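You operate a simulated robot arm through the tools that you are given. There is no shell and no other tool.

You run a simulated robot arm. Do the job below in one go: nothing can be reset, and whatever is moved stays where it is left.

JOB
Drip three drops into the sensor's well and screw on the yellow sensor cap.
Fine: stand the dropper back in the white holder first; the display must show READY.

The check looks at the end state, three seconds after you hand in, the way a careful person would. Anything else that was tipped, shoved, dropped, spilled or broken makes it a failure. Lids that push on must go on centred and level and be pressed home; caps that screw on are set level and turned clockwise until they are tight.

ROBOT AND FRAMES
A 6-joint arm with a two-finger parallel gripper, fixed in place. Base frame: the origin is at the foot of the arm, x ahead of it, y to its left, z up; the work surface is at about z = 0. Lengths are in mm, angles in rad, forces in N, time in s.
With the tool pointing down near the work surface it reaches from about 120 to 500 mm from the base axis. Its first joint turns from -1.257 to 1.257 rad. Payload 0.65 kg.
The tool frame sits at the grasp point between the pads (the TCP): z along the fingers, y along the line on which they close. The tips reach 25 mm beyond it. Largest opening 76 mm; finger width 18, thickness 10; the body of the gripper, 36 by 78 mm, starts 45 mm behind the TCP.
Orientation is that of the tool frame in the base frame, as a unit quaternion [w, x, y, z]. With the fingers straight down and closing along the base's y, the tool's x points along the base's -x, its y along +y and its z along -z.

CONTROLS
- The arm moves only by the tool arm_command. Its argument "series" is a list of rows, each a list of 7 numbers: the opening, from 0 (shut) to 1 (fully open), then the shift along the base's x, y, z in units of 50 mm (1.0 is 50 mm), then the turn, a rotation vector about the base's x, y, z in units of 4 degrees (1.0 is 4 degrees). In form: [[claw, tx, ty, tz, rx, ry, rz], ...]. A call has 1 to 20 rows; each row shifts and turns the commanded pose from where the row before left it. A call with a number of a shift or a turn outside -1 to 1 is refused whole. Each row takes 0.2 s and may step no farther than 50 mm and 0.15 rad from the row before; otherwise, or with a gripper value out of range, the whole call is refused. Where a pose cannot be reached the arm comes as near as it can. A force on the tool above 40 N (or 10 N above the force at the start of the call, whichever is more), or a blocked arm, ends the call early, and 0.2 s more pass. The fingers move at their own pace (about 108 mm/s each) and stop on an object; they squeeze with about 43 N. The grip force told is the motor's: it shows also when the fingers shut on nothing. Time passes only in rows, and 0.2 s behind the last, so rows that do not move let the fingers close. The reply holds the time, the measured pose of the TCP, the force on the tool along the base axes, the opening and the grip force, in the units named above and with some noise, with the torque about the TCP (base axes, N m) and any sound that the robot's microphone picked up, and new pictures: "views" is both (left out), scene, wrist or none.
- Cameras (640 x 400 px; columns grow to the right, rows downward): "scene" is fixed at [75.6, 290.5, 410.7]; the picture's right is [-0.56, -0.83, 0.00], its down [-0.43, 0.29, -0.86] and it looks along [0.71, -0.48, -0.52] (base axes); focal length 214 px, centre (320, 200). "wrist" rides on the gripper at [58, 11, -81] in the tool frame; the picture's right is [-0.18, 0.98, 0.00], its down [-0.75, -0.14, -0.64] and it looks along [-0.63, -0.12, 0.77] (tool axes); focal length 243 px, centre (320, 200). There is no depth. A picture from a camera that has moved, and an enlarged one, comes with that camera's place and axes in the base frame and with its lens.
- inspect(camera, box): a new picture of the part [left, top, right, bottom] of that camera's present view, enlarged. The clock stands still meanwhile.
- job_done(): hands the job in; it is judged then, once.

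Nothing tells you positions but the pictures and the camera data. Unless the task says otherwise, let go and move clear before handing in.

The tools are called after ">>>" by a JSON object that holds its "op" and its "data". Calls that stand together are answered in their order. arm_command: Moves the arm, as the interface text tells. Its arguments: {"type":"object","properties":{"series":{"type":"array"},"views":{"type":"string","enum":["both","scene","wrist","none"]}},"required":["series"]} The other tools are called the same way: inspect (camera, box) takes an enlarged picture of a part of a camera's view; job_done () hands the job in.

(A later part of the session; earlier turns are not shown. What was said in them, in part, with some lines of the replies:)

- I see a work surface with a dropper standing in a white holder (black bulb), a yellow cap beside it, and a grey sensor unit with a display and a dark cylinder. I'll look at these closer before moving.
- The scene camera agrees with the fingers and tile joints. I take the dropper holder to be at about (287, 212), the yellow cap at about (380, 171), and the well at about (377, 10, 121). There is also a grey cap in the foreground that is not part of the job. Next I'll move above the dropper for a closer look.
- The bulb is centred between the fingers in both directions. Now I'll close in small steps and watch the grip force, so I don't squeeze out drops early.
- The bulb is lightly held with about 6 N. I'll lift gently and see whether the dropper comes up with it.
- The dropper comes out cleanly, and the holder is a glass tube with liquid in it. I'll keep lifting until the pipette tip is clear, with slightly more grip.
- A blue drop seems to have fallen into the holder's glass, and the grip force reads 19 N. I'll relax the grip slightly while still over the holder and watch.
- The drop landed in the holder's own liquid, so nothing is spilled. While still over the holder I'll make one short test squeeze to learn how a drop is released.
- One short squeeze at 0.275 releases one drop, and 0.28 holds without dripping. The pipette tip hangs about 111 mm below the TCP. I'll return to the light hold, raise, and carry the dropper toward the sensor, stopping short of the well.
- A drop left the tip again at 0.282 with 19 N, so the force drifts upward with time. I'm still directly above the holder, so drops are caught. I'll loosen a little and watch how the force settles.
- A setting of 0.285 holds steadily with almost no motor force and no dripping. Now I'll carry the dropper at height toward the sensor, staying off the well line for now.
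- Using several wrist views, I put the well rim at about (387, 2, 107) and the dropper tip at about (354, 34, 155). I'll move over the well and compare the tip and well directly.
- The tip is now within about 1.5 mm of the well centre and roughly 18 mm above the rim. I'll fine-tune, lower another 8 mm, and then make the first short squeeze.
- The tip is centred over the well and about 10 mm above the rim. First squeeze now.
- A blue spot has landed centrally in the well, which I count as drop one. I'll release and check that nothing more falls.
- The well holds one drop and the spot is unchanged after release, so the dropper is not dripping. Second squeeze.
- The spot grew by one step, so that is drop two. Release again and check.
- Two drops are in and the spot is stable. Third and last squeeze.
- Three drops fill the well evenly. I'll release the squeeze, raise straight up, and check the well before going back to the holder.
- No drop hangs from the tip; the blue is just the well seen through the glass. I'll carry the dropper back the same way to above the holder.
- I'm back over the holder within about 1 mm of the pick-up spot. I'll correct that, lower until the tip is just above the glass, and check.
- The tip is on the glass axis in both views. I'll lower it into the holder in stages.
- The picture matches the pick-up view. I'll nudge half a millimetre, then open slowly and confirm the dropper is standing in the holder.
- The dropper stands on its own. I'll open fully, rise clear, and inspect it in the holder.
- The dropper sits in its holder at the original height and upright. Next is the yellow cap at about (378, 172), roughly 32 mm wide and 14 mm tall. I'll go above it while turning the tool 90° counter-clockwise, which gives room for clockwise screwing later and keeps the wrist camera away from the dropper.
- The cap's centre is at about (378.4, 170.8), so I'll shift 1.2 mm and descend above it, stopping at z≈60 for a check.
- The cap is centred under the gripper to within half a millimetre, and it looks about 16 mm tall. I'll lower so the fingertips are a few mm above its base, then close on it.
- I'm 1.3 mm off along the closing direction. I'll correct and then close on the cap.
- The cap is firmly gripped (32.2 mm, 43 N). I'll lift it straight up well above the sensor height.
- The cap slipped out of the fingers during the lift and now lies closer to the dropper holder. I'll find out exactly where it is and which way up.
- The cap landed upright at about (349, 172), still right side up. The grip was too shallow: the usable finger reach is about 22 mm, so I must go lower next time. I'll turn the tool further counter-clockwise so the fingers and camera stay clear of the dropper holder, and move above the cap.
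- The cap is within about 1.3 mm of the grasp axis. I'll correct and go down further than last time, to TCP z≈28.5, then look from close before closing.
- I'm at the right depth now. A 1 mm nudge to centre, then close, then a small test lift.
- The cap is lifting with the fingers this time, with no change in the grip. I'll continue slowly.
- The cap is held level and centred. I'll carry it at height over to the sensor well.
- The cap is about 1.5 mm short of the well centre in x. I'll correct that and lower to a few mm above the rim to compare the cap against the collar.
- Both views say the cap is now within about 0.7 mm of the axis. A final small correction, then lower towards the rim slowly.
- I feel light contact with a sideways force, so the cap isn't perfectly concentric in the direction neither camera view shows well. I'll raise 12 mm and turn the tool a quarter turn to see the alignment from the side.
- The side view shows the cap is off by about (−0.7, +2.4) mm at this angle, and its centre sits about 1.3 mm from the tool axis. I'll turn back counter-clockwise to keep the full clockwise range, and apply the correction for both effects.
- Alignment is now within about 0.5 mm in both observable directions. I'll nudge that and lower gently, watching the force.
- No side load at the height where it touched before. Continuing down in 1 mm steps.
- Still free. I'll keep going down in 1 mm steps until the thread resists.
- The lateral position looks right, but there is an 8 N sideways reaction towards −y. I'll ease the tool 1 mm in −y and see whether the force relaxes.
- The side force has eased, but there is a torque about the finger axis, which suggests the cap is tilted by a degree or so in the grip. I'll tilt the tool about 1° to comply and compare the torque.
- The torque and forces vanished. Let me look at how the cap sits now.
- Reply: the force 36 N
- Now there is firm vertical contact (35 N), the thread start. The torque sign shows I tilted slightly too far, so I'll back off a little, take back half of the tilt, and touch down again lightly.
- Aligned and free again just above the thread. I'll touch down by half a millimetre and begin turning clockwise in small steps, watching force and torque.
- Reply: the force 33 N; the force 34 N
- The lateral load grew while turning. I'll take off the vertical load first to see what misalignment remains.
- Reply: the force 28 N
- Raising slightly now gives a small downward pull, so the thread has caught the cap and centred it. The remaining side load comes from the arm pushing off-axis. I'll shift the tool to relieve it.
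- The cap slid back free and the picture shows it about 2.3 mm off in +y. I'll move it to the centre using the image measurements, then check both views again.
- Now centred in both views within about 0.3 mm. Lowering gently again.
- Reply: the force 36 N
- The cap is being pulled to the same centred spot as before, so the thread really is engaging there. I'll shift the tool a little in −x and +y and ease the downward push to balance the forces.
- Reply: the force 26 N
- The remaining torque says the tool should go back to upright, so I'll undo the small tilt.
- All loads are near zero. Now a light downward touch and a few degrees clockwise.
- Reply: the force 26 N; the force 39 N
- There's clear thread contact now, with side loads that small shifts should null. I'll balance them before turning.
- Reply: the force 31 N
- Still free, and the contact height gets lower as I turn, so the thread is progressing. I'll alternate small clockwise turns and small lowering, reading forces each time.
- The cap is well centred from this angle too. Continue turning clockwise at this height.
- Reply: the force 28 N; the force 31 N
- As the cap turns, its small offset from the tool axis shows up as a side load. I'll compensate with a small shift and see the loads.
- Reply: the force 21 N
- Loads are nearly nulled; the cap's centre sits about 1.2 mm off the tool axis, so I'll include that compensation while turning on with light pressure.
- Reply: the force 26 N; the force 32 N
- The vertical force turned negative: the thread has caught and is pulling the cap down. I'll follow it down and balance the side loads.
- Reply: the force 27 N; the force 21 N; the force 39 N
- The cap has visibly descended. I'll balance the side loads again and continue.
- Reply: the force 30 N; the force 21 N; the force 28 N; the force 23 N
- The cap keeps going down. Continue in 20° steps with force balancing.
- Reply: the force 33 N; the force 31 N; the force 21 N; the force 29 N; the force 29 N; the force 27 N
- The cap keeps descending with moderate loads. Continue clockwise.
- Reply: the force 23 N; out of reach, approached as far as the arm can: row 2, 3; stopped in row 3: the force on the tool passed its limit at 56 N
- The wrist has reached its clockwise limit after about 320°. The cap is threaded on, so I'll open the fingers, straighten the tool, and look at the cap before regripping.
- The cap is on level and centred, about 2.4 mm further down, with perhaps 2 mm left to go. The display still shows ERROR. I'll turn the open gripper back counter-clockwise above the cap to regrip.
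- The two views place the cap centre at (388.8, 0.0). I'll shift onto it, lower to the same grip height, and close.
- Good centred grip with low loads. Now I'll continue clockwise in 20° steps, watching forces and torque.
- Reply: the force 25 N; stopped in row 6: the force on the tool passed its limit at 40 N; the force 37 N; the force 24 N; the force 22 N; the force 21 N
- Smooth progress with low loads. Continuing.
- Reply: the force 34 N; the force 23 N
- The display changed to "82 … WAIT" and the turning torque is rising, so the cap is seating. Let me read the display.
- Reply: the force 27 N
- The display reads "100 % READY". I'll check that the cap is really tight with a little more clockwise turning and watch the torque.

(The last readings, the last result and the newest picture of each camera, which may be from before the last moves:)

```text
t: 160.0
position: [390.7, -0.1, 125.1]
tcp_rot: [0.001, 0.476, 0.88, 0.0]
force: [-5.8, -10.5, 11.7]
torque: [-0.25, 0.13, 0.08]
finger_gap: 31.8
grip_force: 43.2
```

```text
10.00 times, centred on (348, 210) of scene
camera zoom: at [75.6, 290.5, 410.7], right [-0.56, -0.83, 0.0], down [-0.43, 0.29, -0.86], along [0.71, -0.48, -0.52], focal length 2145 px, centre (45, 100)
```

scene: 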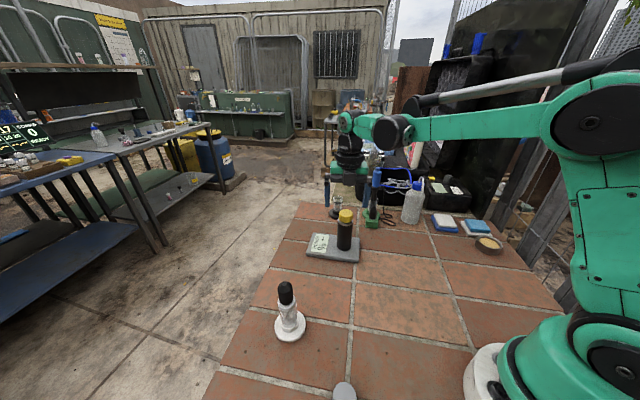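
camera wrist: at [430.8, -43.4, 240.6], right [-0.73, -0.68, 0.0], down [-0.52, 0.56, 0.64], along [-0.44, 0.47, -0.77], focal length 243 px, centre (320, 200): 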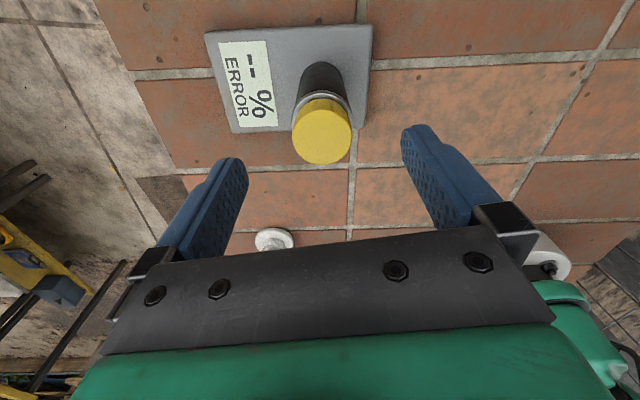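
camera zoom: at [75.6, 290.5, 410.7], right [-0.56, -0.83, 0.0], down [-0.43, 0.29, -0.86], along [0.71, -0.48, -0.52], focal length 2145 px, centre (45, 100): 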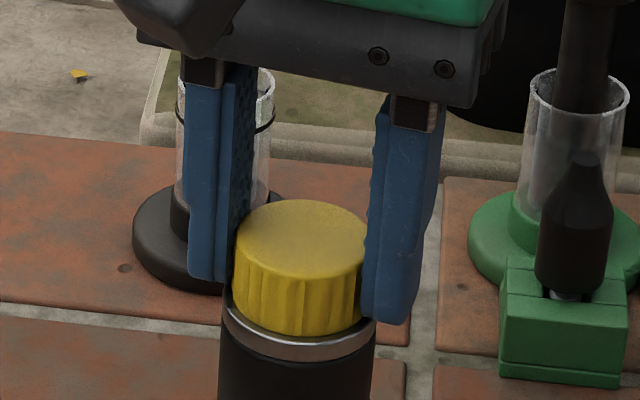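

The display stays READY. The torque is still modest, so I'll turn further in small steps until it firms up.

>>> {"op": "arm_command", "data": {"series": [[0.37, 0, -0.006, 0, 0, 0, -1], [0.37, 0, 0, 0, 0, 0, -1], [0.37, 0, 0, 0, 0, 0, -1], [0.37, 0, 0, 0, 0, 0, 0]], "views": "none"}}

>>> {"op": "arm_command", "data": {"series": [[0.37, 0, 0, 0, 0, 0, -1], [0.37, 0, 0, 0, 0, 0, -1], [0.37, 0, 0, 0, 0, 0, -1], [0.37, 0, 0, 0, 0, 0, 0]], "views": "none"}}

>>> {"op": "inspect", "data": {"camera": "scene", "box": [325, 190, 370, 230]}}

>>> {"op": "inspect", "data": {"camera": "wrist", "box": [240, 80, 400, 220]}}

```text
t: 161.0
position: [388.7, -1.5, 126.4]
tcp_rot: [0.001, 0.566, 0.825, -0.001]
force: [-12.2, -9.0, 2.4]
torque: [-0.17, 0.19, 0.02]
finger_gap: 32.4
grip_force: 43.4
```

```text
t: 162.0
position: [388.9, -2.5, 125.1]
tcp_rot: [0.0, 0.648, 0.761, -0.001]
force: [-16.4, -8.8, -12.4]
torque: [-0.18, 0.17, 0.22]
finger_gap: 32.4
grip_force: 42.9
```

```text
10.00 times, centred on (348, 210) of scene
camera zoom: at [75.6, 290.5, 410.7], right [-0.56, -0.83, 0.0], down [-0.43, 0.29, -0.86], along [0.71, -0.48, -0.52], focal length 2145 px, centre (45, 100)
```

zoom: 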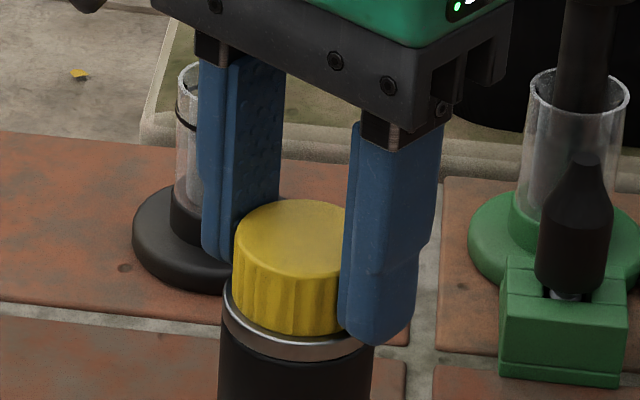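

```text
2.86 times, centred on (320, 150) of wrist
camera zoom: at [390.8, 58.2, 203.8], right [1.0, -0.03, 0.0], down [-0.02, -0.76, 0.64], along [-0.02, -0.64, -0.76], focal length 693 px, centre (320, 343)
```

zoom: 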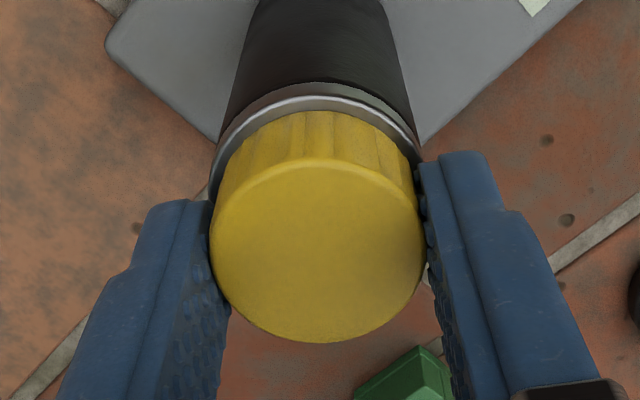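

>>> {"op": "inspect", "data": {"camera": "scene", "box": [295, 195, 375, 270]}}

```text
5.33 times, centred on (335, 232) of scene
camera zoom: at [75.6, 290.5, 410.7], right [-0.56, -0.83, 0.0], down [-0.43, 0.29, -0.86], along [0.71, -0.48, -0.52], focal length 1144 px, centre (240, 27)
```

zoom: 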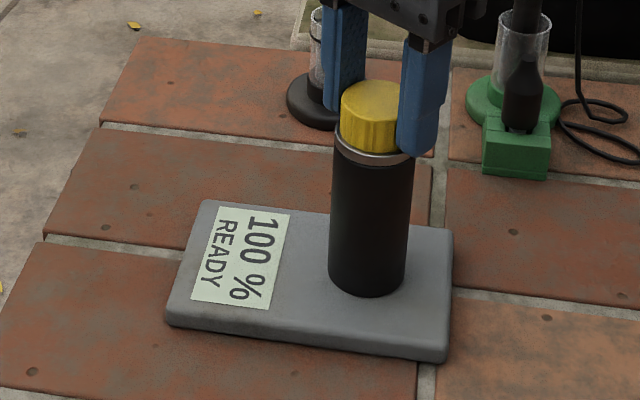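

The sensor base hasn't moved and the display still reads READY. The torque is firming up at 0.22 N·m; a little more.

>>> {"op": "arm_command", "data": {"series": [[0.37, -0.006, -0.006, -0.004, 0, 0, 0], [0.37, 0, 0, 0, 0, 0, -1], [0.37, 0, 0, 0, 0, 0, -1], [0.37, 0, 0, 0, 0, 0, 0]], "views": "none"}}

>>> {"op": "arm_command", "data": {"series": [[0.37, 0, 0, 0, 0, 0, -1], [0.37, 0, 0, 0, 0, 0, -1], [0.37, 0, 0, 0, 0, 0, 0]], "views": "none"}}

>>> {"op": "inspect", "data": {"camera": "scene", "box": [325, 190, 370, 230]}}

>>> {"op": "inspect", "data": {"camera": "wrist", "box": [240, 80, 400, 220]}}

```text
t: 163.0
position: [390.1, -0.6, 125.4]
tcp_rot: [0.0, 0.7, 0.714, 0.0]
force: [-13.9, -2.2, 16.0]
torque: [0.02, 0.13, 0.11]
finger_gap: 32.3
grip_force: 42.9
```

```text
t: 163.8
position: [388.1, -1.0, 126.0]
tcp_rot: [0.0, 0.748, 0.664, -0.001]
force: [-21.5, 1.0, 27.3]
torque: [0.13, -0.03, 0.33]
finger_gap: 32.2
grip_force: 42.6
```

```text
10.00 times, centred on (348, 210) of scene
camera zoom: at [75.5, 290.6, 410.8], right [-0.56, -0.83, 0.0], down [-0.43, 0.29, -0.86], along [0.71, -0.48, -0.52], focal length 2145 px, centre (45, 100)
```

zoom: 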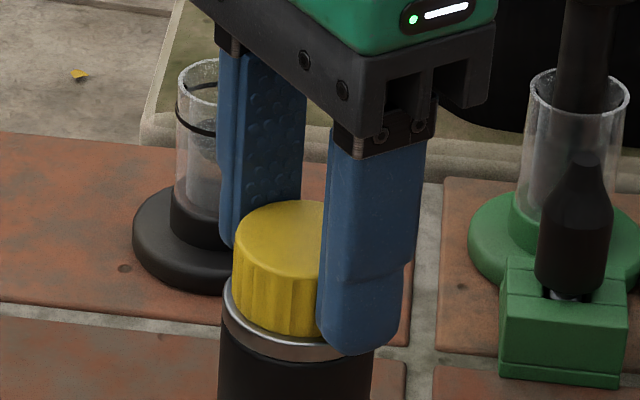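

```text
2.86 times, centred on (320, 150) of wrist
camera zoom: at [406.7, 55.5, 203.7], right [0.95, -0.3, 0.0], down [-0.23, -0.73, 0.64], along [-0.19, -0.61, -0.76], focal length 693 px, centre (320, 343)
```

zoom: 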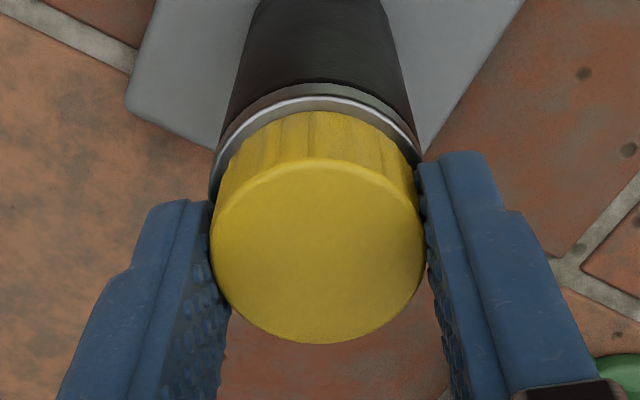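

>>> {"op": "arm_command", "data": {"series": [[0.37, -0.006, 0, 0.004, 0, 0, 0], [0.37, 0, 0, 0, 0, 0, -1], [0.37, 0, 0, 0, 0, 0, -1], [0.37, 0, 0, 0, 0, 0, 0]], "views": "none"}}

>>> {"op": "inspect", "data": {"camera": "scene", "box": [295, 195, 375, 270]}}

>>> {"op": "inspect", "data": {"camera": "wrist", "box": [240, 80, 400, 220]}}

```text
t: 164.8
position: [388.5, -0.9, 125.0]
tcp_rot: [0.0, 0.793, 0.61, -0.002]
force: [-19.9, -5.1, -12.9]
torque: [-0.17, 0.3, 0.12]
finger_gap: 32.2
grip_force: 43.2
```

```text
5.33 times, centred on (335, 232) of scene
camera zoom: at [75.6, 290.5, 410.7], right [-0.56, -0.83, 0.0], down [-0.43, 0.29, -0.86], along [0.71, -0.48, -0.52], focal length 1144 px, centre (240, 27)
```

zoom: 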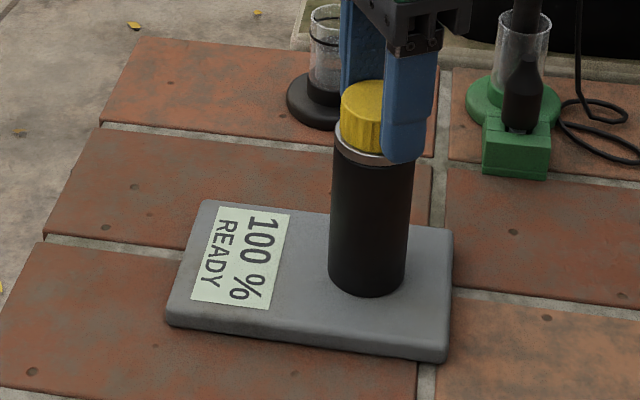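

```text
2.86 times, centred on (320, 150) of wrist
camera zoom: at [414.3, 52.0, 203.6], right [0.9, -0.43, 0.0], down [-0.33, -0.69, 0.65], along [-0.28, -0.58, -0.76], focal length 693 px, centre (320, 343)
```

zoom: 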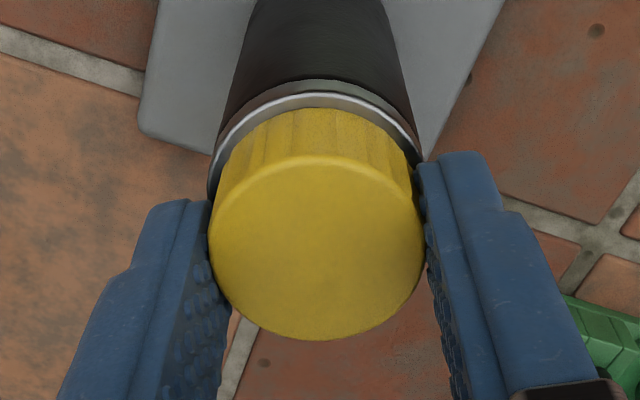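

Torque now varies between 0.1 and 0.3 N·m, which suggests the fingers are slipping on a tight cap. I'll verify by comparing the cap's ridges in a close view before and after another small turn.

>>> {"op": "inspect", "data": {"camera": "scene", "box": [335, 200, 362, 220]}}

>>> {"op": "arm_command", "data": {"series": [[0.37, -0.004, 0, -0.003, 0, 0, -1], [0.37, 0, 0, 0, 0, 0, -1], [0.37, 0, 0, 0, 0, 0, -1], [0.37, 0, 0, 0, 0, 0, 0]], "views": "none"}}

>>> {"op": "inspect", "data": {"camera": "scene", "box": [335, 200, 362, 220]}}

```text
16.00 times, centred on (348, 210) of scene
camera zoom: at [75.6, 290.5, 410.7], right [-0.56, -0.83, 0.0], down [-0.43, 0.29, -0.86], along [0.71, -0.48, -0.52], focal length 3432 px, centre (-136, 40)
```

zoom: 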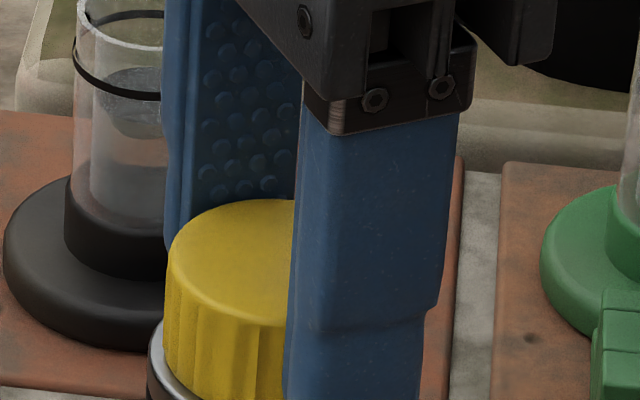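

```text
t: 165.8
position: [389.1, -1.4, 125.9]
tcp_rot: [0.0, 0.852, 0.523, -0.001]
force: [-18.7, 5.1, 6.1]
torque: [0.09, 0.25, 0.08]
finger_gap: 31.7
grip_force: 42.8
```

```text
16.00 times, centred on (348, 210) of scene
camera zoom: at [75.6, 290.6, 410.7], right [-0.56, -0.83, 0.0], down [-0.43, 0.29, -0.86], along [0.71, -0.48, -0.52], focal length 3432 px, centre (-136, 40)
```

zoom: 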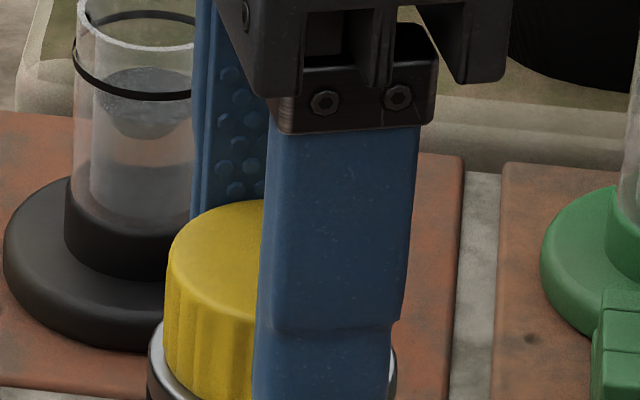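

>>> {"op": "inspect", "data": {"camera": "scene", "box": [337, 208, 350, 218]}}

>>> {"op": "arm_command", "data": {"series": [[0.37, -0.003, 0, 0, 0, 0, -1], [0.37, 0, 0, 0, 0, 0, -1], [0.37, 0, 0, 0, 0, 0, 0]], "views": "none"}}

>>> {"op": "inspect", "data": {"camera": "scene", "box": [337, 208, 350, 218]}}

```text
16.00 times, centred on (344, 213) of scene
camera zoom: at [75.6, 290.6, 410.7], right [-0.56, -0.83, 0.0], down [-0.43, 0.29, -0.86], along [0.71, -0.48, -0.52], focal length 3432 px, centre (-56, -8)
```

zoom: 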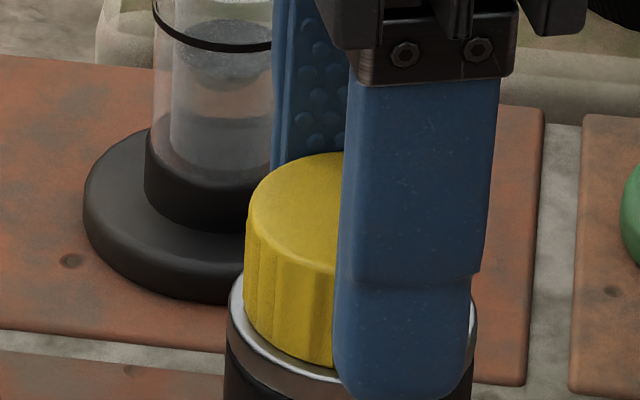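

```text
t: 166.6
position: [387.8, -1.5, 124.8]
tcp_rot: [-0.001, 0.887, 0.463, -0.001]
force: [-20.3, 7.4, 0.1]
torque: [0.06, 0.34, 0.15]
finger_gap: 32.4
grip_force: 42.9
```

```text
16.00 times, centred on (344, 213) of scene
camera zoom: at [75.6, 290.6, 410.7], right [-0.56, -0.83, 0.0], down [-0.43, 0.29, -0.86], along [0.71, -0.48, -0.52], focal length 3432 px, centre (-56, -8)
```

zoom: 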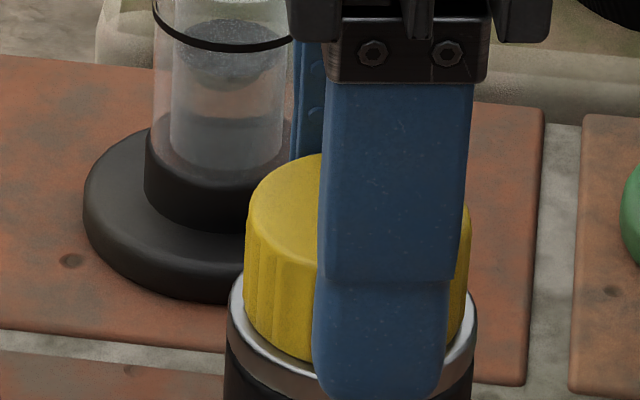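

The cap still turns with the fingers, so it isn't fully tight yet. I'll keep turning clockwise.

>>> {"op": "arm_command", "data": {"series": [[0.37, -0.006, 0.004, -0.001, 0, 0, -1], [0.37, 0, 0, -0.001, 0, 0, -1], [0.37, 0, 0, -0.001, 0, 0, -1], [0.37, 0, 0, -0.001, 0, 0, -1], [0.37, 0, 0, 0, 0, 0, 0]], "views": "none"}}

>>> {"op": "arm_command", "data": {"series": [[0.37, -0.003, 0.002, -0.001, 0, 0, -1], [0.37, 0, 0, -0.001, 0, 0, -1], [0.37, 0, 0, -0.001, 0, 0, -1], [0.37, 0, 0, -0.001, 0, 0, -1], [0.37, 0, 0, 0, 0, 0, 0]], "views": "none"}}

>>> {"op": "inspect", "data": {"camera": "scene", "box": [325, 190, 370, 230]}}

```text
t: 167.8
position: [386.7, -0.6, 124.9]
tcp_rot: [0.0, 0.942, 0.335, 0.0]
force: [-1.7, 4.1, 7.7]
torque: [0.1, 0.06, -0.02]
finger_gap: 32.6
grip_force: 43.4
```

```text
t: 169.0
position: [388.0, 0.3, 124.1]
tcp_rot: [0.0, 0.98, 0.201, -0.001]
force: [-4.3, 10.9, 25.8]
torque: [-0.16, -0.18, 0.15]
finger_gap: 31.6
grip_force: 43.0
```

```text
10.00 times, centred on (348, 210) of scene
camera zoom: at [75.5, 290.6, 410.8], right [-0.56, -0.83, 0.0], down [-0.43, 0.29, -0.86], along [0.71, -0.48, -0.52], focal length 2145 px, centre (45, 100)
```

zoom: 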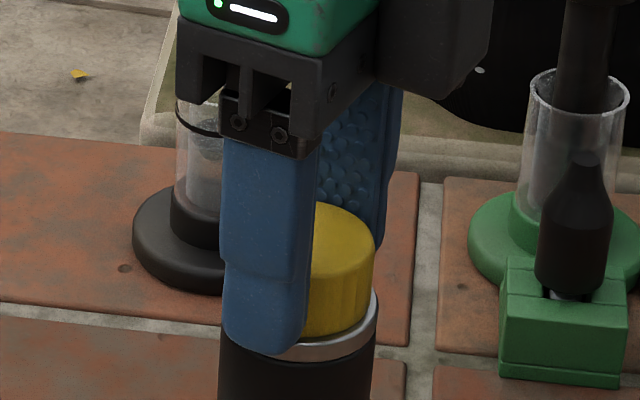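

I'm near the wrist limit again. I'll open, rise, and inspect the cap and display.

>>> {"op": "arm_command", "data": {"series": [[0.45, 0, 0, 0, 0, 0, 0], [0.7, 0, 0, 0, 0, 0, 0], [1, 0, 0, 0, 0, 0, 0], [1, 0, 0, 0.1, 0, 0, 0], [1, 0, 0, 0.3, 0, 0, 0], [1, 0, 0, 0.3, 0, 0, 0], [1, 0, 0, 0, 0, 0, 0]]}}

>>> {"op": "inspect", "data": {"camera": "scene", "box": [325, 190, 370, 230]}}

>>> {"op": "inspect", "data": {"camera": "wrist", "box": [220, 60, 420, 200]}}

>>> {"op": "inspect", "data": {"camera": "scene", "box": [295, 195, 375, 270]}}

```text
t: 169.7
position: [387.1, -0.1, 124.8]
tcp_rot: [-0.001, 0.979, 0.202, -0.001]
force: [-0.3, -0.1, -0.3]
torque: [-0.03, 0.0, 0.02]
finger_gap: 76.3
grip_force: 0.2
stopped in row 3: the force on the tool passed its limit at 49 N (the readings are from after the stop); the commanded pose is now the measured one
camera wrist: at [445.8, 13.4, 203.4], right [0.22, -0.98, -0.01], down [-0.74, -0.17, 0.65], along [-0.63, -0.14, -0.76], focal length 243 px, centre (320, 200)
```

scene: 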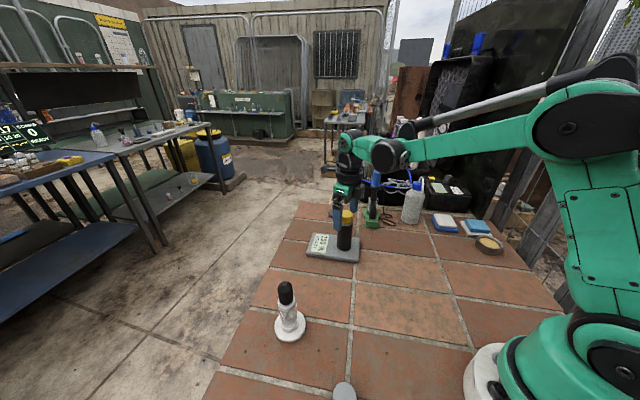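
wrist: 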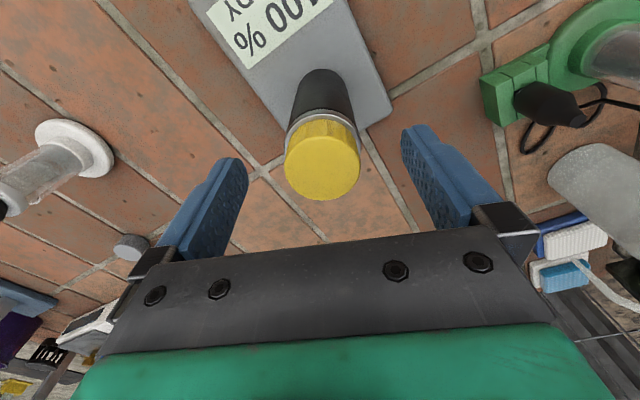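

```text
10.00 times, centred on (348, 210) of scene
camera zoom: at [75.6, 290.5, 410.7], right [-0.56, -0.83, 0.0], down [-0.43, 0.29, -0.86], along [0.71, -0.48, -0.52], focal length 2145 px, centre (45, 100)
```

zoom: 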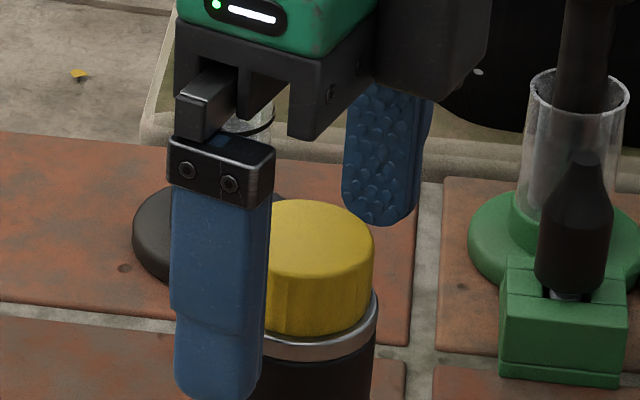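

```text
2.86 times, centred on (320, 130) of wrist
camera zoom: at [445.8, 13.4, 203.4], right [0.22, -0.98, -0.01], down [-0.74, -0.17, 0.65], along [-0.63, -0.14, -0.76], focal length 693 px, centre (320, 400)
```

zoom: 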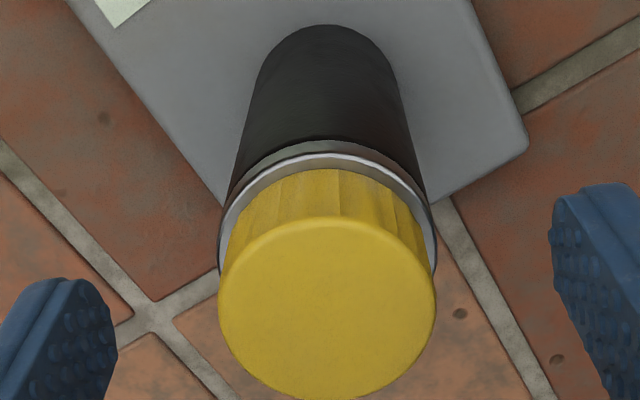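

```text
5.33 times, centred on (335, 232) of scene
camera zoom: at [75.6, 290.5, 410.7], right [-0.56, -0.83, 0.0], down [-0.43, 0.29, -0.86], along [0.71, -0.48, -0.52], focal length 1144 px, centre (240, 27)
```

zoom: 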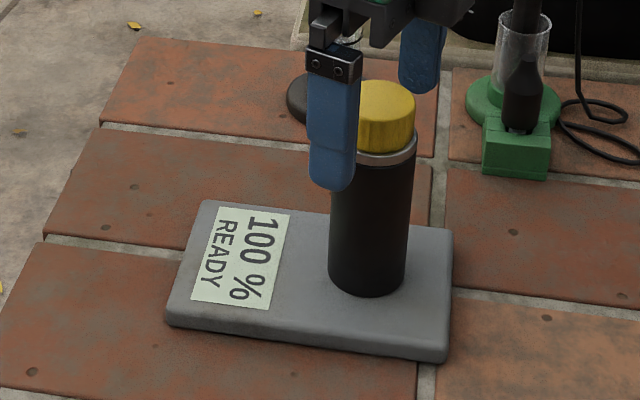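

The display reads "100 % READY" and the cap sits flush on the collar. I'll rise clear for an unobstructed look.

>>> {"op": "arm_command", "data": {"series": [[1, 0, 0, 0.1, 0, 0, 0], [1, 0, 0, 0.3, 0, 0, 0], [1, 0, 0, 0.4, 0, 0, 0], [1, 0, 0, 0.4, 0, 0, 0], [1, 0, 0, 0.4, 0, 0, 0], [1, 0, 0, 0, 0, 0, 0]]}}

>>> {"op": "inspect", "data": {"camera": "scene", "box": [335, 200, 362, 220]}}

>>> {"op": "inspect", "data": {"camera": "wrist", "box": [250, 30, 390, 150]}}

```text
t: 171.1
position: [389.5, 0.8, 205.6]
tcp_rot: [-0.003, 0.98, 0.201, -0.002]
force: [0.2, -0.4, 0.2]
torque: [-0.01, 0.03, 0.0]
finger_gap: 75.8
grip_force: 0.1
camera wrist: at [446.3, 13.5, 284.4], right [0.22, -0.98, -0.01], down [-0.74, -0.17, 0.65], along [-0.63, -0.14, -0.76], focal length 243 px, centre (320, 200)
```

scene: 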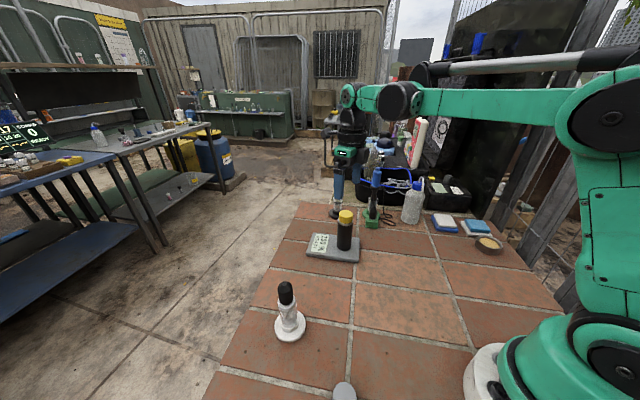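
wrist: 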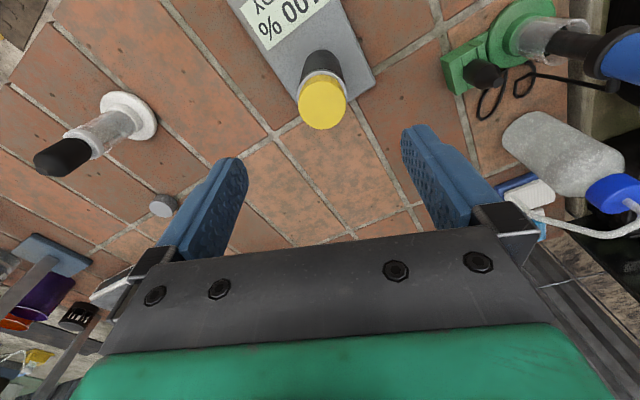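

```text
16.00 times, centred on (348, 210) of scene
camera zoom: at [75.6, 290.5, 410.7], right [-0.56, -0.83, 0.0], down [-0.43, 0.29, -0.86], along [0.71, -0.48, -0.52], focal length 3432 px, centre (-136, 40)
```

zoom: 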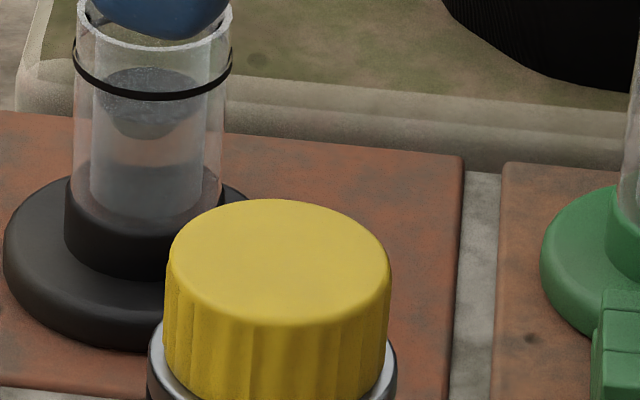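

```text
3.33 times, centred on (320, 90) of wrist
camera zoom: at [446.3, 13.5, 284.4], right [0.22, -0.98, -0.01], down [-0.74, -0.17, 0.65], along [-0.63, -0.14, -0.76], focal length 809 px, centre (320, 567)
```

zoom: 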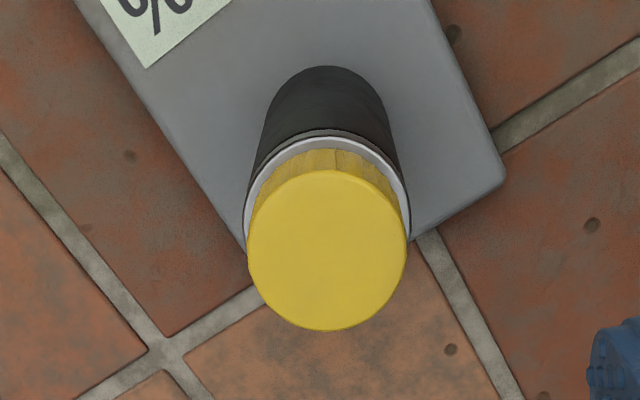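

>>> {"op": "inspect", "data": {"camera": "scene", "box": [332, 205, 362, 225]}}

>>> {"op": "inspect", "data": {"camera": "scene", "box": [260, 265, 320, 350]}}

```text
16.00 times, centred on (347, 215) of scene
camera zoom: at [75.6, 290.5, 410.7], right [-0.56, -0.83, 0.0], down [-0.43, 0.29, -0.86], along [0.71, -0.48, -0.52], focal length 3432 px, centre (-112, -40)
```

zoom: 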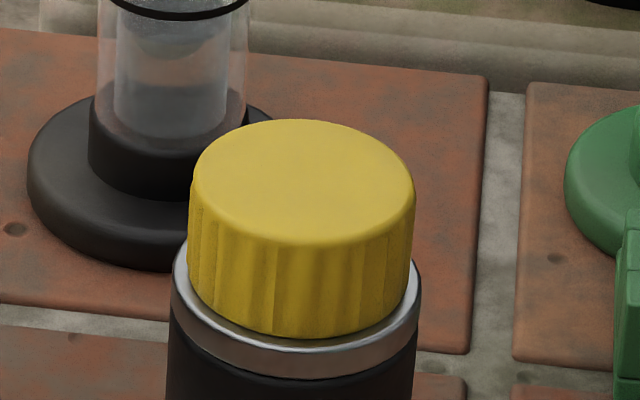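

```text
4.71 times, centred on (290, 308) of scene
camera zoom: at [75.6, 290.5, 410.7], right [-0.56, -0.83, 0.0], down [-0.43, 0.29, -0.86], along [0.71, -0.48, -0.52], focal length 1009 px, centre (461, -306)
```

zoom: 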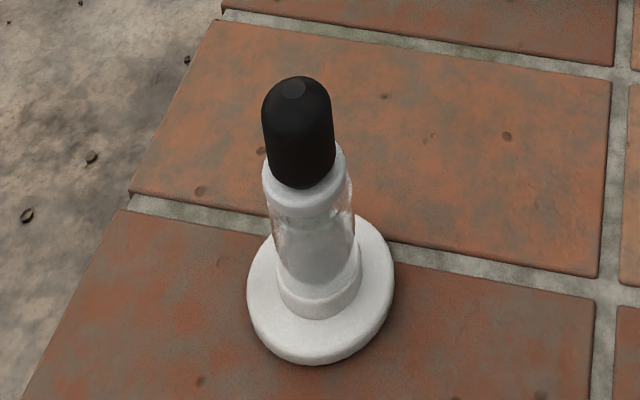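

The cap is level and flush, and the dropper stands upright in its holder. As a final tightness test I'll regrip at a fresh angle and try to turn it further, then compare the ridges with this picture.

>>> {"op": "arm_command", "data": {"series": [[1, 0, 0, 0, -0.072, -0.072, 1], [1, 0, 0, 0, 0, 0, 1], [1, 0, 0, 0, 0, 0, 1], [1, 0, 0, 0, 0, 0, 1], [1, 0, 0, 0, 0, 0, 1], [1, 0, 0, 0, 0, 0, 1], [1, 0, 0, 0, 0, 0, 1], [1, 0, 0, 0, 0, 0, 1], [1, 0, 0, 0, 0, 0, 1], [1, 0, 0, 0, 0, 0, 1], [1, 0, 0, 0, 0, 0, 1], [1, 0, 0, 0, 0, 0, 1], [1, 0, 0, 0, 0, 0, 1], [1, 0, 0, 0, 0, 0, 1], [1, 0, 0, 0, 0, 0, 1], [1, 0, 0, 0, 0, 0, 1], [1, 0, 0, 0, 0, 0, 1], [1, 0, 0, 0, 0, 0, 1], [1, 0, 0, 0, 0, 0, 1], [1, 0, 0, 0, 0, 0, 1]], "views": "none"}}

>>> {"op": "arm_command", "data": {"series": [[1, 0, 0, 0, 0, 0, 1], [1, 0, 0, 0, 0, 0, 1], [1, 0, 0, 0, 0, 0, 1], [1, 0, 0, 0, 0, 0, 1], [1, 0, 0, 0, 0, 0, 1], [1, 0, 0, 0, 0, 0, 1], [1, 0, 0, 0, 0, 0, 1], [1, 0, 0, 0, 0, 0, 1], [1, 0, 0, 0, 0, 0, 1], [1, 0, 0, 0, 0, 0, 1], [1, 0, 0, 0, 0, 0, 1], [1, 0, 0, 0, 0, 0, 1], [1, 0, 0, 0, 0, 0, 1], [1, 0, 0, 0, 0, 0, 1], [1, 0, 0, 0, 0, 0, 1], [1, 0, 0, 0, 0, 0, 1], [1, 0, 0, 0, 0, 0, 1], [1, 0, 0, 0, 0, 0, 1], [1, 0, 0, 0, 0, 0, 1], [1, 0, 0, 0, 0, 0, 0]]}}

>>> {"op": "inspect", "data": {"camera": "wrist", "box": [250, 30, 390, 150]}}

```text
t: 175.3
position: [387.3, 1.8, 205.2]
tcp_rot: [0.001, 0.619, 0.785, 0.0]
force: [-0.4, -0.1, 0.5]
torque: [0.02, 0.0, 0.05]
finger_gap: 76.0
grip_force: 0.1
```

```text
t: 179.5
position: [387.7, 0.3, 203.4]
tcp_rot: [-0.001, 0.005, 1.0, 0.0]
force: [0.0, 0.5, 1.2]
torque: [0.03, 0.01, -0.01]
finger_gap: 76.4
grip_force: 0.1
camera wrist: at [329.7, 12.1, 283.4], right [0.2, 0.98, 0.0], down [0.75, -0.15, 0.64], along [0.63, -0.12, -0.77], focal length 243 px, centre (320, 200)
```

scene: 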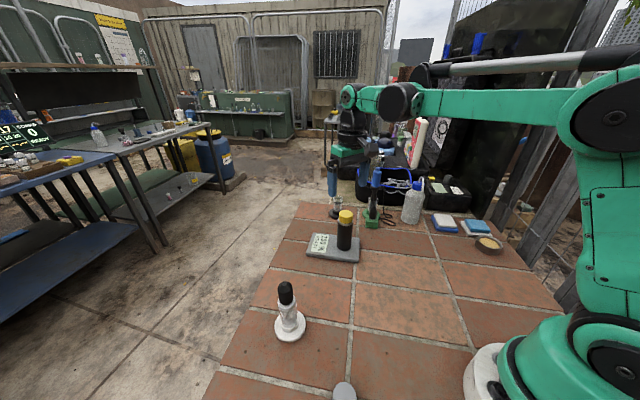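
wrist: 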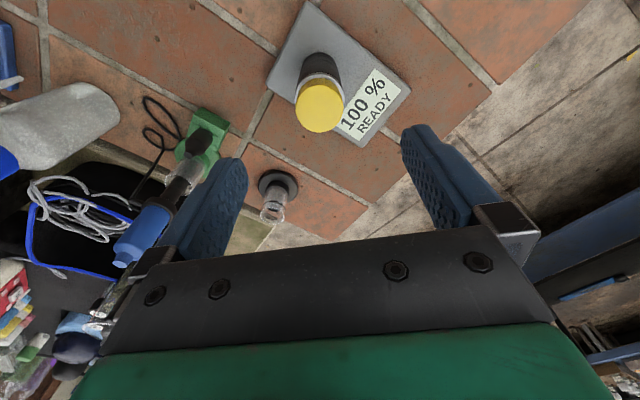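

```text
3.33 times, centred on (320, 90) of wrist
camera zoom: at [329.7, 12.1, 283.4], right [0.2, 0.98, 0.0], down [0.75, -0.15, 0.64], along [0.63, -0.12, -0.77], focal length 809 px, centre (320, 567)
```

zoom: 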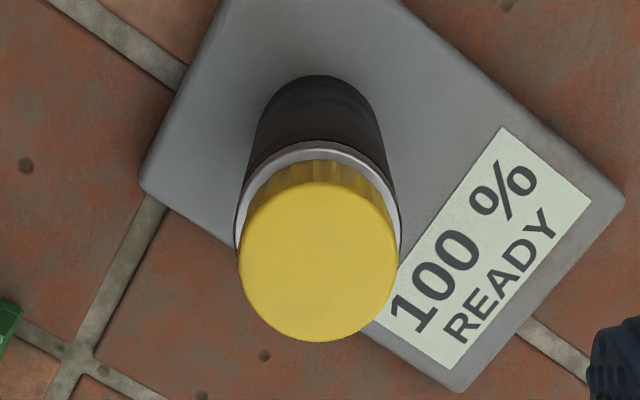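

>>> {"op": "arm_command", "data": {"series": [[1, 0.01, -0.018, -0.4, 0, 0, 0], [1, 0, 0, -0.5, 0, 0, 0], [1, 0, 0, -0.5, 0, 0, 0], [1, 0, 0, -0.16, 0, 0, 0], [0.6, 0, 0, 0, 0, 0, 0], [0.5, 0, 0, 0, 0, 0, 0], [0.5, 0, 0, 0, 0, 0, 0]], "views": "none"}}

>>> {"op": "inspect", "data": {"camera": "wrist", "box": [240, 80, 400, 220]}}

>>> {"op": "inspect", "data": {"camera": "scene", "box": [325, 190, 370, 230]}}

```text
t: 181.1
position: [388.6, -0.5, 126.7]
tcp_rot: [-0.001, 0.006, 1.0, 0.0]
force: [-0.1, -0.8, 0.2]
torque: [0.02, 0.0, -0.01]
finger_gap: 38.3
grip_force: 0.0
```

```text
2.86 times, centred on (320, 150) of wrist
camera zoom: at [330.5, 11.6, 205.2], right [0.2, 0.98, 0.0], down [0.75, -0.15, 0.64], along [0.63, -0.13, -0.77], focal length 693 px, centre (320, 343)
```

zoom: 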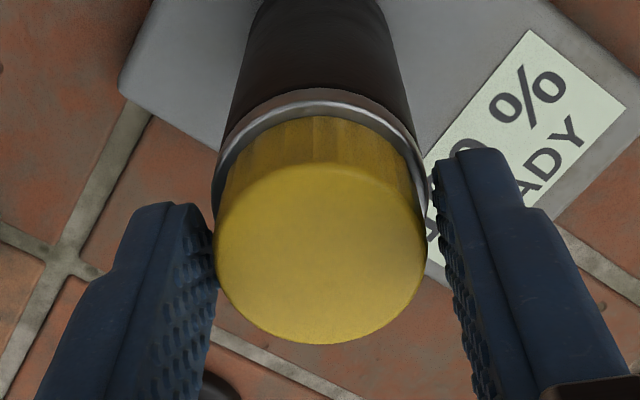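

```text
10.00 times, centred on (348, 210) of scene
camera zoom: at [75.6, 290.5, 410.7], right [-0.56, -0.83, 0.0], down [-0.43, 0.29, -0.86], along [0.71, -0.48, -0.52], focal length 2145 px, centre (45, 100)
```

zoom: 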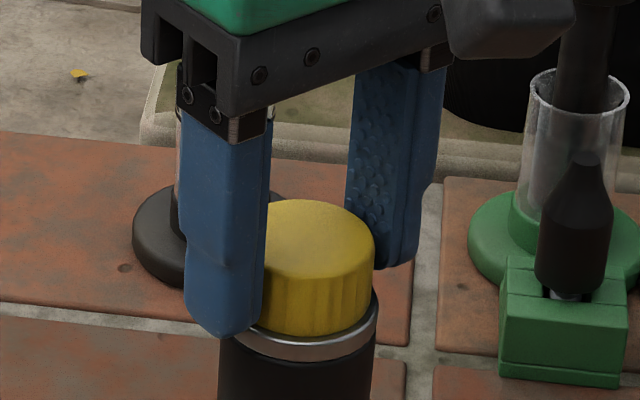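

Centred. Closing and turning clockwise as a tightness test.

>>> {"op": "arm_command", "data": {"series": [[0.46, 0, 0, 0, 0, 0, 0], [0.44, 0, 0, 0, 0, 0, 0], [0.42, 0, 0, 0, 0, 0, 0], [0.37, 0, 0, 0, 0, 0, 0], [0.37, 0, 0, 0, 0, 0, 0]], "views": "none"}}

>>> {"op": "arm_command", "data": {"series": [[0.37, 0, 0, 0, 0, 0, -1], [0.37, 0, 0, 0, 0, 0, -1], [0.37, 0, 0, 0, 0, 0, -1], [0.37, 0, 0, 0, 0, 0, 0]], "views": "none"}}

>>> {"op": "arm_command", "data": {"series": [[0.37, 0, 0, 0, 0, 0, -1], [0.37, 0, 0, 0, 0, 0, -1], [0.37, 0, 0, 0, 0, 0, -1], [0.37, 0, 0, 0, 0, 0, 0]], "views": "none"}}

>>> {"op": "arm_command", "data": {"series": [[0.37, 0, 0, 0, 0, 0, -1], [0.37, 0, 0, 0, 0, 0, -1], [0.37, 0, 0, 0, 0, 0, -1], [0.37, 0, 0, 0, 0, 0, 0]], "views": "none"}}

>>> {"op": "inspect", "data": {"camera": "scene", "box": [332, 205, 362, 225]}}

```text
t: 182.3
position: [388.1, 1.0, 125.7]
tcp_rot: [0.0, 0.006, 1.0, 0.001]
force: [0.0, -2.1, -0.4]
torque: [-0.11, -0.04, 0.12]
finger_gap: 32.2
grip_force: 42.9
```

```text
t: 183.3
position: [389.4, -0.4, 127.2]
tcp_rot: [0.0, 0.112, 0.994, 0.0]
force: [1.1, -6.3, 4.1]
torque: [-0.12, -0.02, -0.06]
finger_gap: 32.4
grip_force: 43.1
```

```text
t: 184.3
position: [387.3, 0.1, 126.5]
tcp_rot: [0.001, 0.215, 0.977, 0.001]
force: [1.7, -1.3, 10.2]
torque: [-0.11, -0.02, 0.12]
finger_gap: 31.7
grip_force: 43.3
```

```text
t: 185.3
position: [387.6, 1.1, 126.9]
tcp_rot: [0.001, 0.315, 0.949, 0.001]
force: [-0.4, 6.4, 6.4]
torque: [0.14, 0.04, 0.05]
finger_gap: 32.3
grip_force: 43.3
```

```text
16.00 times, centred on (347, 215) of scene
camera zoom: at [75.6, 290.6, 410.7], right [-0.56, -0.83, 0.0], down [-0.43, 0.29, -0.86], along [0.71, -0.48, -0.52], focal length 3432 px, centre (-112, -40)
```

zoom: 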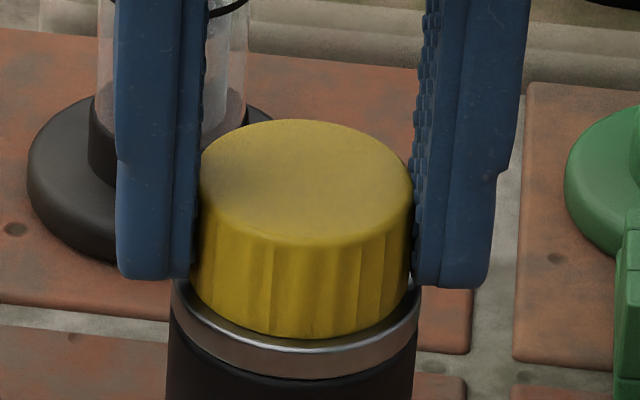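

Torque is low in this test, so I need to know if the cap is still turning. I'll compare ridge positions across a single 4° step (ridges are about 15° apart).

>>> {"op": "inspect", "data": {"camera": "scene", "box": [338, 212, 360, 224]}}

>>> {"op": "arm_command", "data": {"series": [[0.37, 0, 0, 0, 0, 0, -1], [0.37, 0, 0, 0, 0, 0, 0]], "views": "none"}}

>>> {"op": "inspect", "data": {"camera": "scene", "box": [338, 212, 360, 224]}}

>>> {"op": "arm_command", "data": {"series": [[0.37, 0, 0, 0, 0, 0, -1], [0.37, 0, 0, 0, 0, 0, 0]], "views": "none"}}

>>> {"op": "inspect", "data": {"camera": "scene", "box": [338, 212, 360, 224]}}

```text
16.00 times, centred on (349, 218) of scene
camera zoom: at [75.6, 290.6, 410.7], right [-0.56, -0.83, 0.0], down [-0.43, 0.29, -0.86], along [0.71, -0.48, -0.52], focal length 3432 px, centre (-144, -88)
```

zoom: 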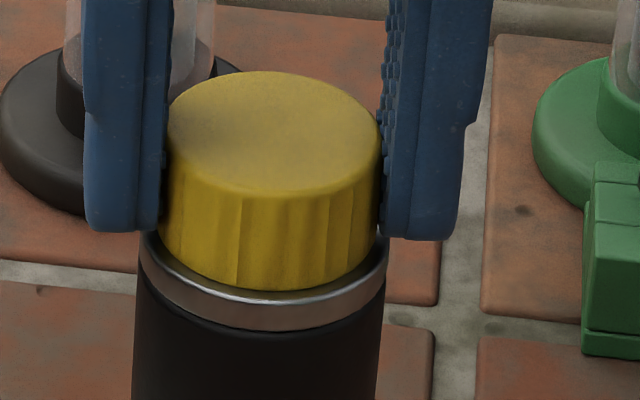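

```text
t: 185.9
position: [387.4, 1.6, 126.3]
tcp_rot: [0.001, 0.348, 0.938, 0.001]
force: [3.6, 12.0, 4.5]
torque: [0.17, -0.06, 0.26]
finger_gap: 32.3
grip_force: 42.8
```

```text
16.00 times, centred on (349, 218) of scene
camera zoom: at [75.6, 290.6, 410.7], right [-0.56, -0.83, 0.0], down [-0.43, 0.29, -0.86], along [0.71, -0.48, -0.52], focal length 3432 px, centre (-144, -88)
```

zoom: 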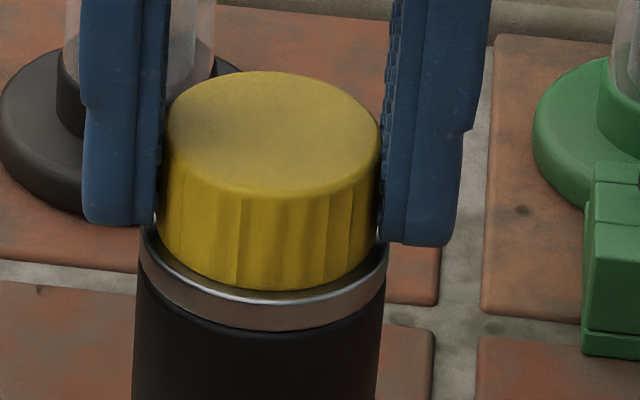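

```text
t: 186.5
position: [388.7, 0.6, 125.5]
tcp_rot: [0.0, 0.38, 0.925, 0.001]
force: [7.3, 17.0, -2.0]
torque: [0.27, -0.11, 0.26]
finger_gap: 32.7
grip_force: 43.1
```

```text
16.00 times, centred on (349, 218) of scene
camera zoom: at [75.6, 290.6, 410.7], right [-0.56, -0.83, 0.0], down [-0.43, 0.29, -0.86], along [0.71, -0.48, -0.52], focal length 3432 px, centre (-144, -88)
```

zoom: 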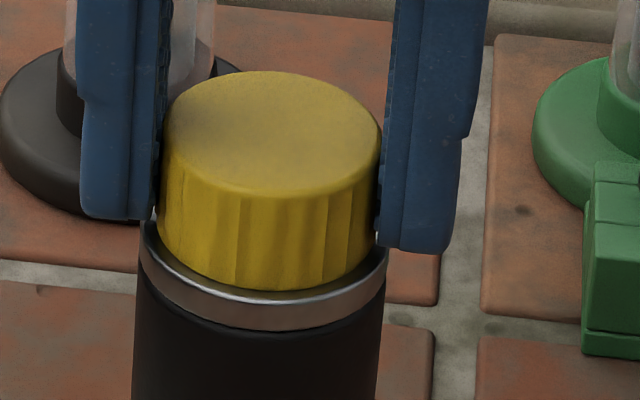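

Over 8° of tool turn the ridges moved by only a pixel or two while the torque held at 0.26 N·m, so the cap is tight and the fingers are slipping. I'll take off the side load, open gently, and rise clear.

>>> {"op": "arm_command", "data": {"series": [[0.37, 0.002, 0.014, 0, 0, 0, 0], [0.37, 0, 0, 0, 0, 0, 0]], "views": "none"}}

>>> {"op": "arm_command", "data": {"series": [[0.43, 0, 0, 0, 0, 0, 0], [0.47, 0, 0, 0, 0, 0, 0], [0.6, 0, 0, 0, 0, 0, 0], [0.8, 0, 0, 0, 0, 0, 0], [1, 0, 0, 0, 0, 0, 0], [1, 0, 0, 0, 0, 0, 0]], "views": "none"}}

>>> {"op": "arm_command", "data": {"series": [[1, 0, 0, 0.1, 0, 0, 0], [1, 0, 0, 0.3, 0, 0, 0], [1, 0, 0, 0.5, 0, 0, 0], [1, 0, 0, 0.5, 0, 0, 0], [1, 0, 0, 0.5, 0, 0, 0], [1, 0, 0, 0.5, 0, 0, 0], [1, 0, 0, 0, 0, 0, 0]]}}

>>> {"op": "inspect", "data": {"camera": "scene", "box": [295, 195, 375, 270]}}

>>> {"op": "inspect", "data": {"camera": "scene", "box": [332, 205, 362, 225]}}

>>> {"op": "inspect", "data": {"camera": "scene", "box": [230, 190, 470, 350]}}

```text
t: 187.1
position: [388.0, -0.2, 127.0]
tcp_rot: [0.0, 0.381, 0.925, 0.0]
force: [0.3, 10.7, 3.8]
torque: [0.3, -0.04, 0.15]
finger_gap: 32.6
grip_force: 43.2
```

```text
t: 188.5
position: [388.4, 1.0, 124.6]
tcp_rot: [0.0, 0.381, 0.925, 0.0]
force: [0.9, -0.7, 0.7]
torque: [0.02, -0.02, -0.04]
finger_gap: 75.8
grip_force: 0.1
```

```text
t: 190.1
position: [386.0, -0.2, 247.3]
tcp_rot: [0.0, 0.38, 0.925, 0.001]
force: [0.0, -0.7, 1.0]
torque: [-0.02, -0.02, 0.02]
finger_gap: 76.1
grip_force: 0.0
camera wrist: at [353.4, 48.8, 326.0], right [0.82, 0.57, 0.0], down [0.44, -0.63, 0.64], along [0.37, -0.53, -0.77], focal length 243 px, centre (320, 200)
```

scene: 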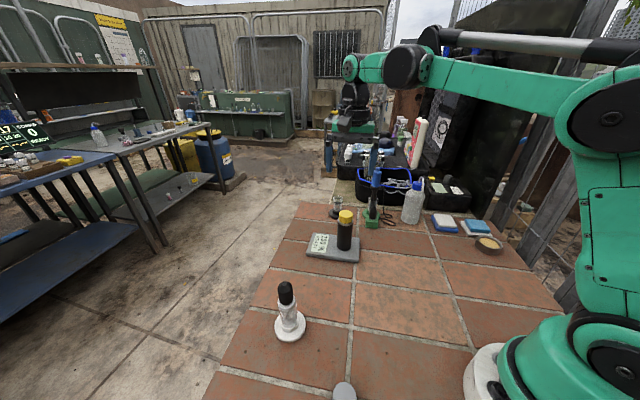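
wrist: 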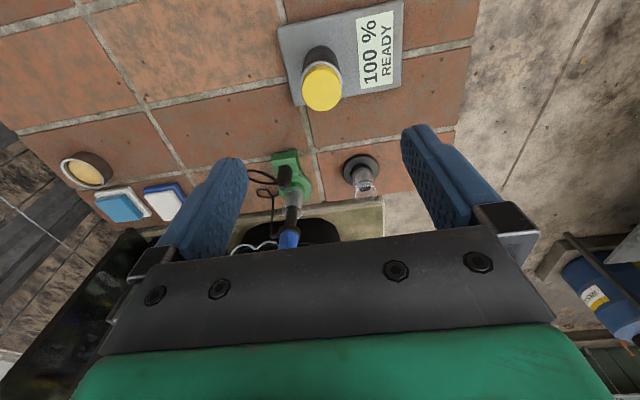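

```text
5.33 times, centred on (335, 232) of scene
camera zoom: at [75.6, 290.5, 410.7], right [-0.56, -0.83, 0.0], down [-0.43, 0.29, -0.86], along [0.71, -0.48, -0.52], focal length 1144 px, centre (240, 27)
```

zoom: 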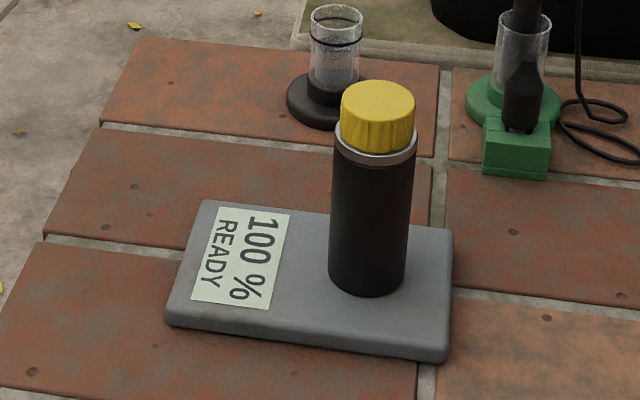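

```text
16.00 times, centred on (347, 215) of scene
camera zoom: at [75.6, 290.5, 410.7], right [-0.56, -0.83, 0.0], down [-0.43, 0.29, -0.86], along [0.71, -0.48, -0.52], focal length 3432 px, centre (-112, -40)
```

zoom: 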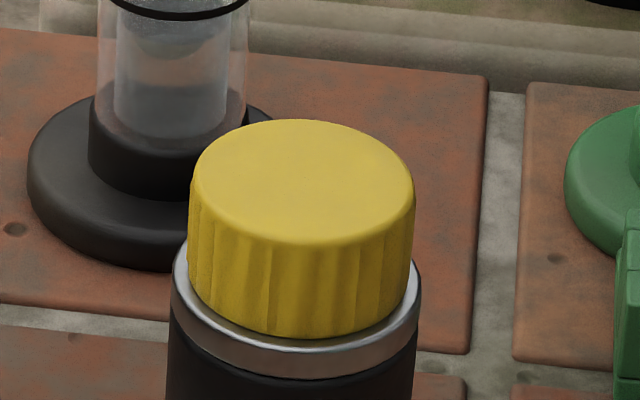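

```text
2.50 times, centred on (350, 270) of scene
camera zoom: at [75.6, 290.5, 410.7], right [-0.56, -0.83, 0.0], down [-0.43, 0.29, -0.86], along [0.71, -0.48, -0.52], focal length 536 px, centre (245, 25)
```

zoom: 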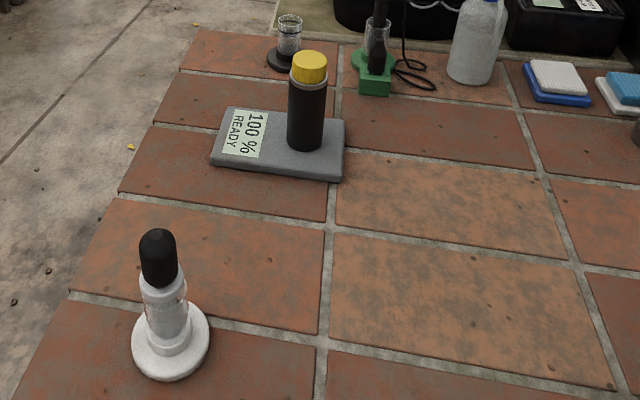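

The cap is flush, level and tight, and the display shows "100 % READY". The dropper is back upright in its white holder, the arm is clear, and nothing else has moved, so I'm handing in.

>>> {"op": "job_done", "data": {}}

```text
The job is handed in.
```

The job is handed in: three drops are in the sensor's well, the yellow cap is screwed on tight, and the display shows "100 % READY". The handover gave no verdict, so I don't know yet whether the check passed.

- **Drops:** I made three squeezes over the well. The liquid grew by one step each time and nothing dripped after the third.
- **Extra drops:** While learning how hard to squeeze, at least three drops fell back into the dropper's own holder. None landed on the table or the sensor.
- **Dropper:** It was back upright in the white holder before I touched the cap, about 1 mm from where it started.
- **Cap:** It sits level and flush on the collar. On a final test turn the fingers slipped while the cap stayed almost still, so I take it as tight.
- **Slip along the way:** The cap fell out of the gripper on the first lift because I gripped it too high. It landed upright about 30 mm away and touched nothing else as far as I could see, and I picked it up from there.

The last pictures show the sensor, the grey cap and the other items where they were at the start.
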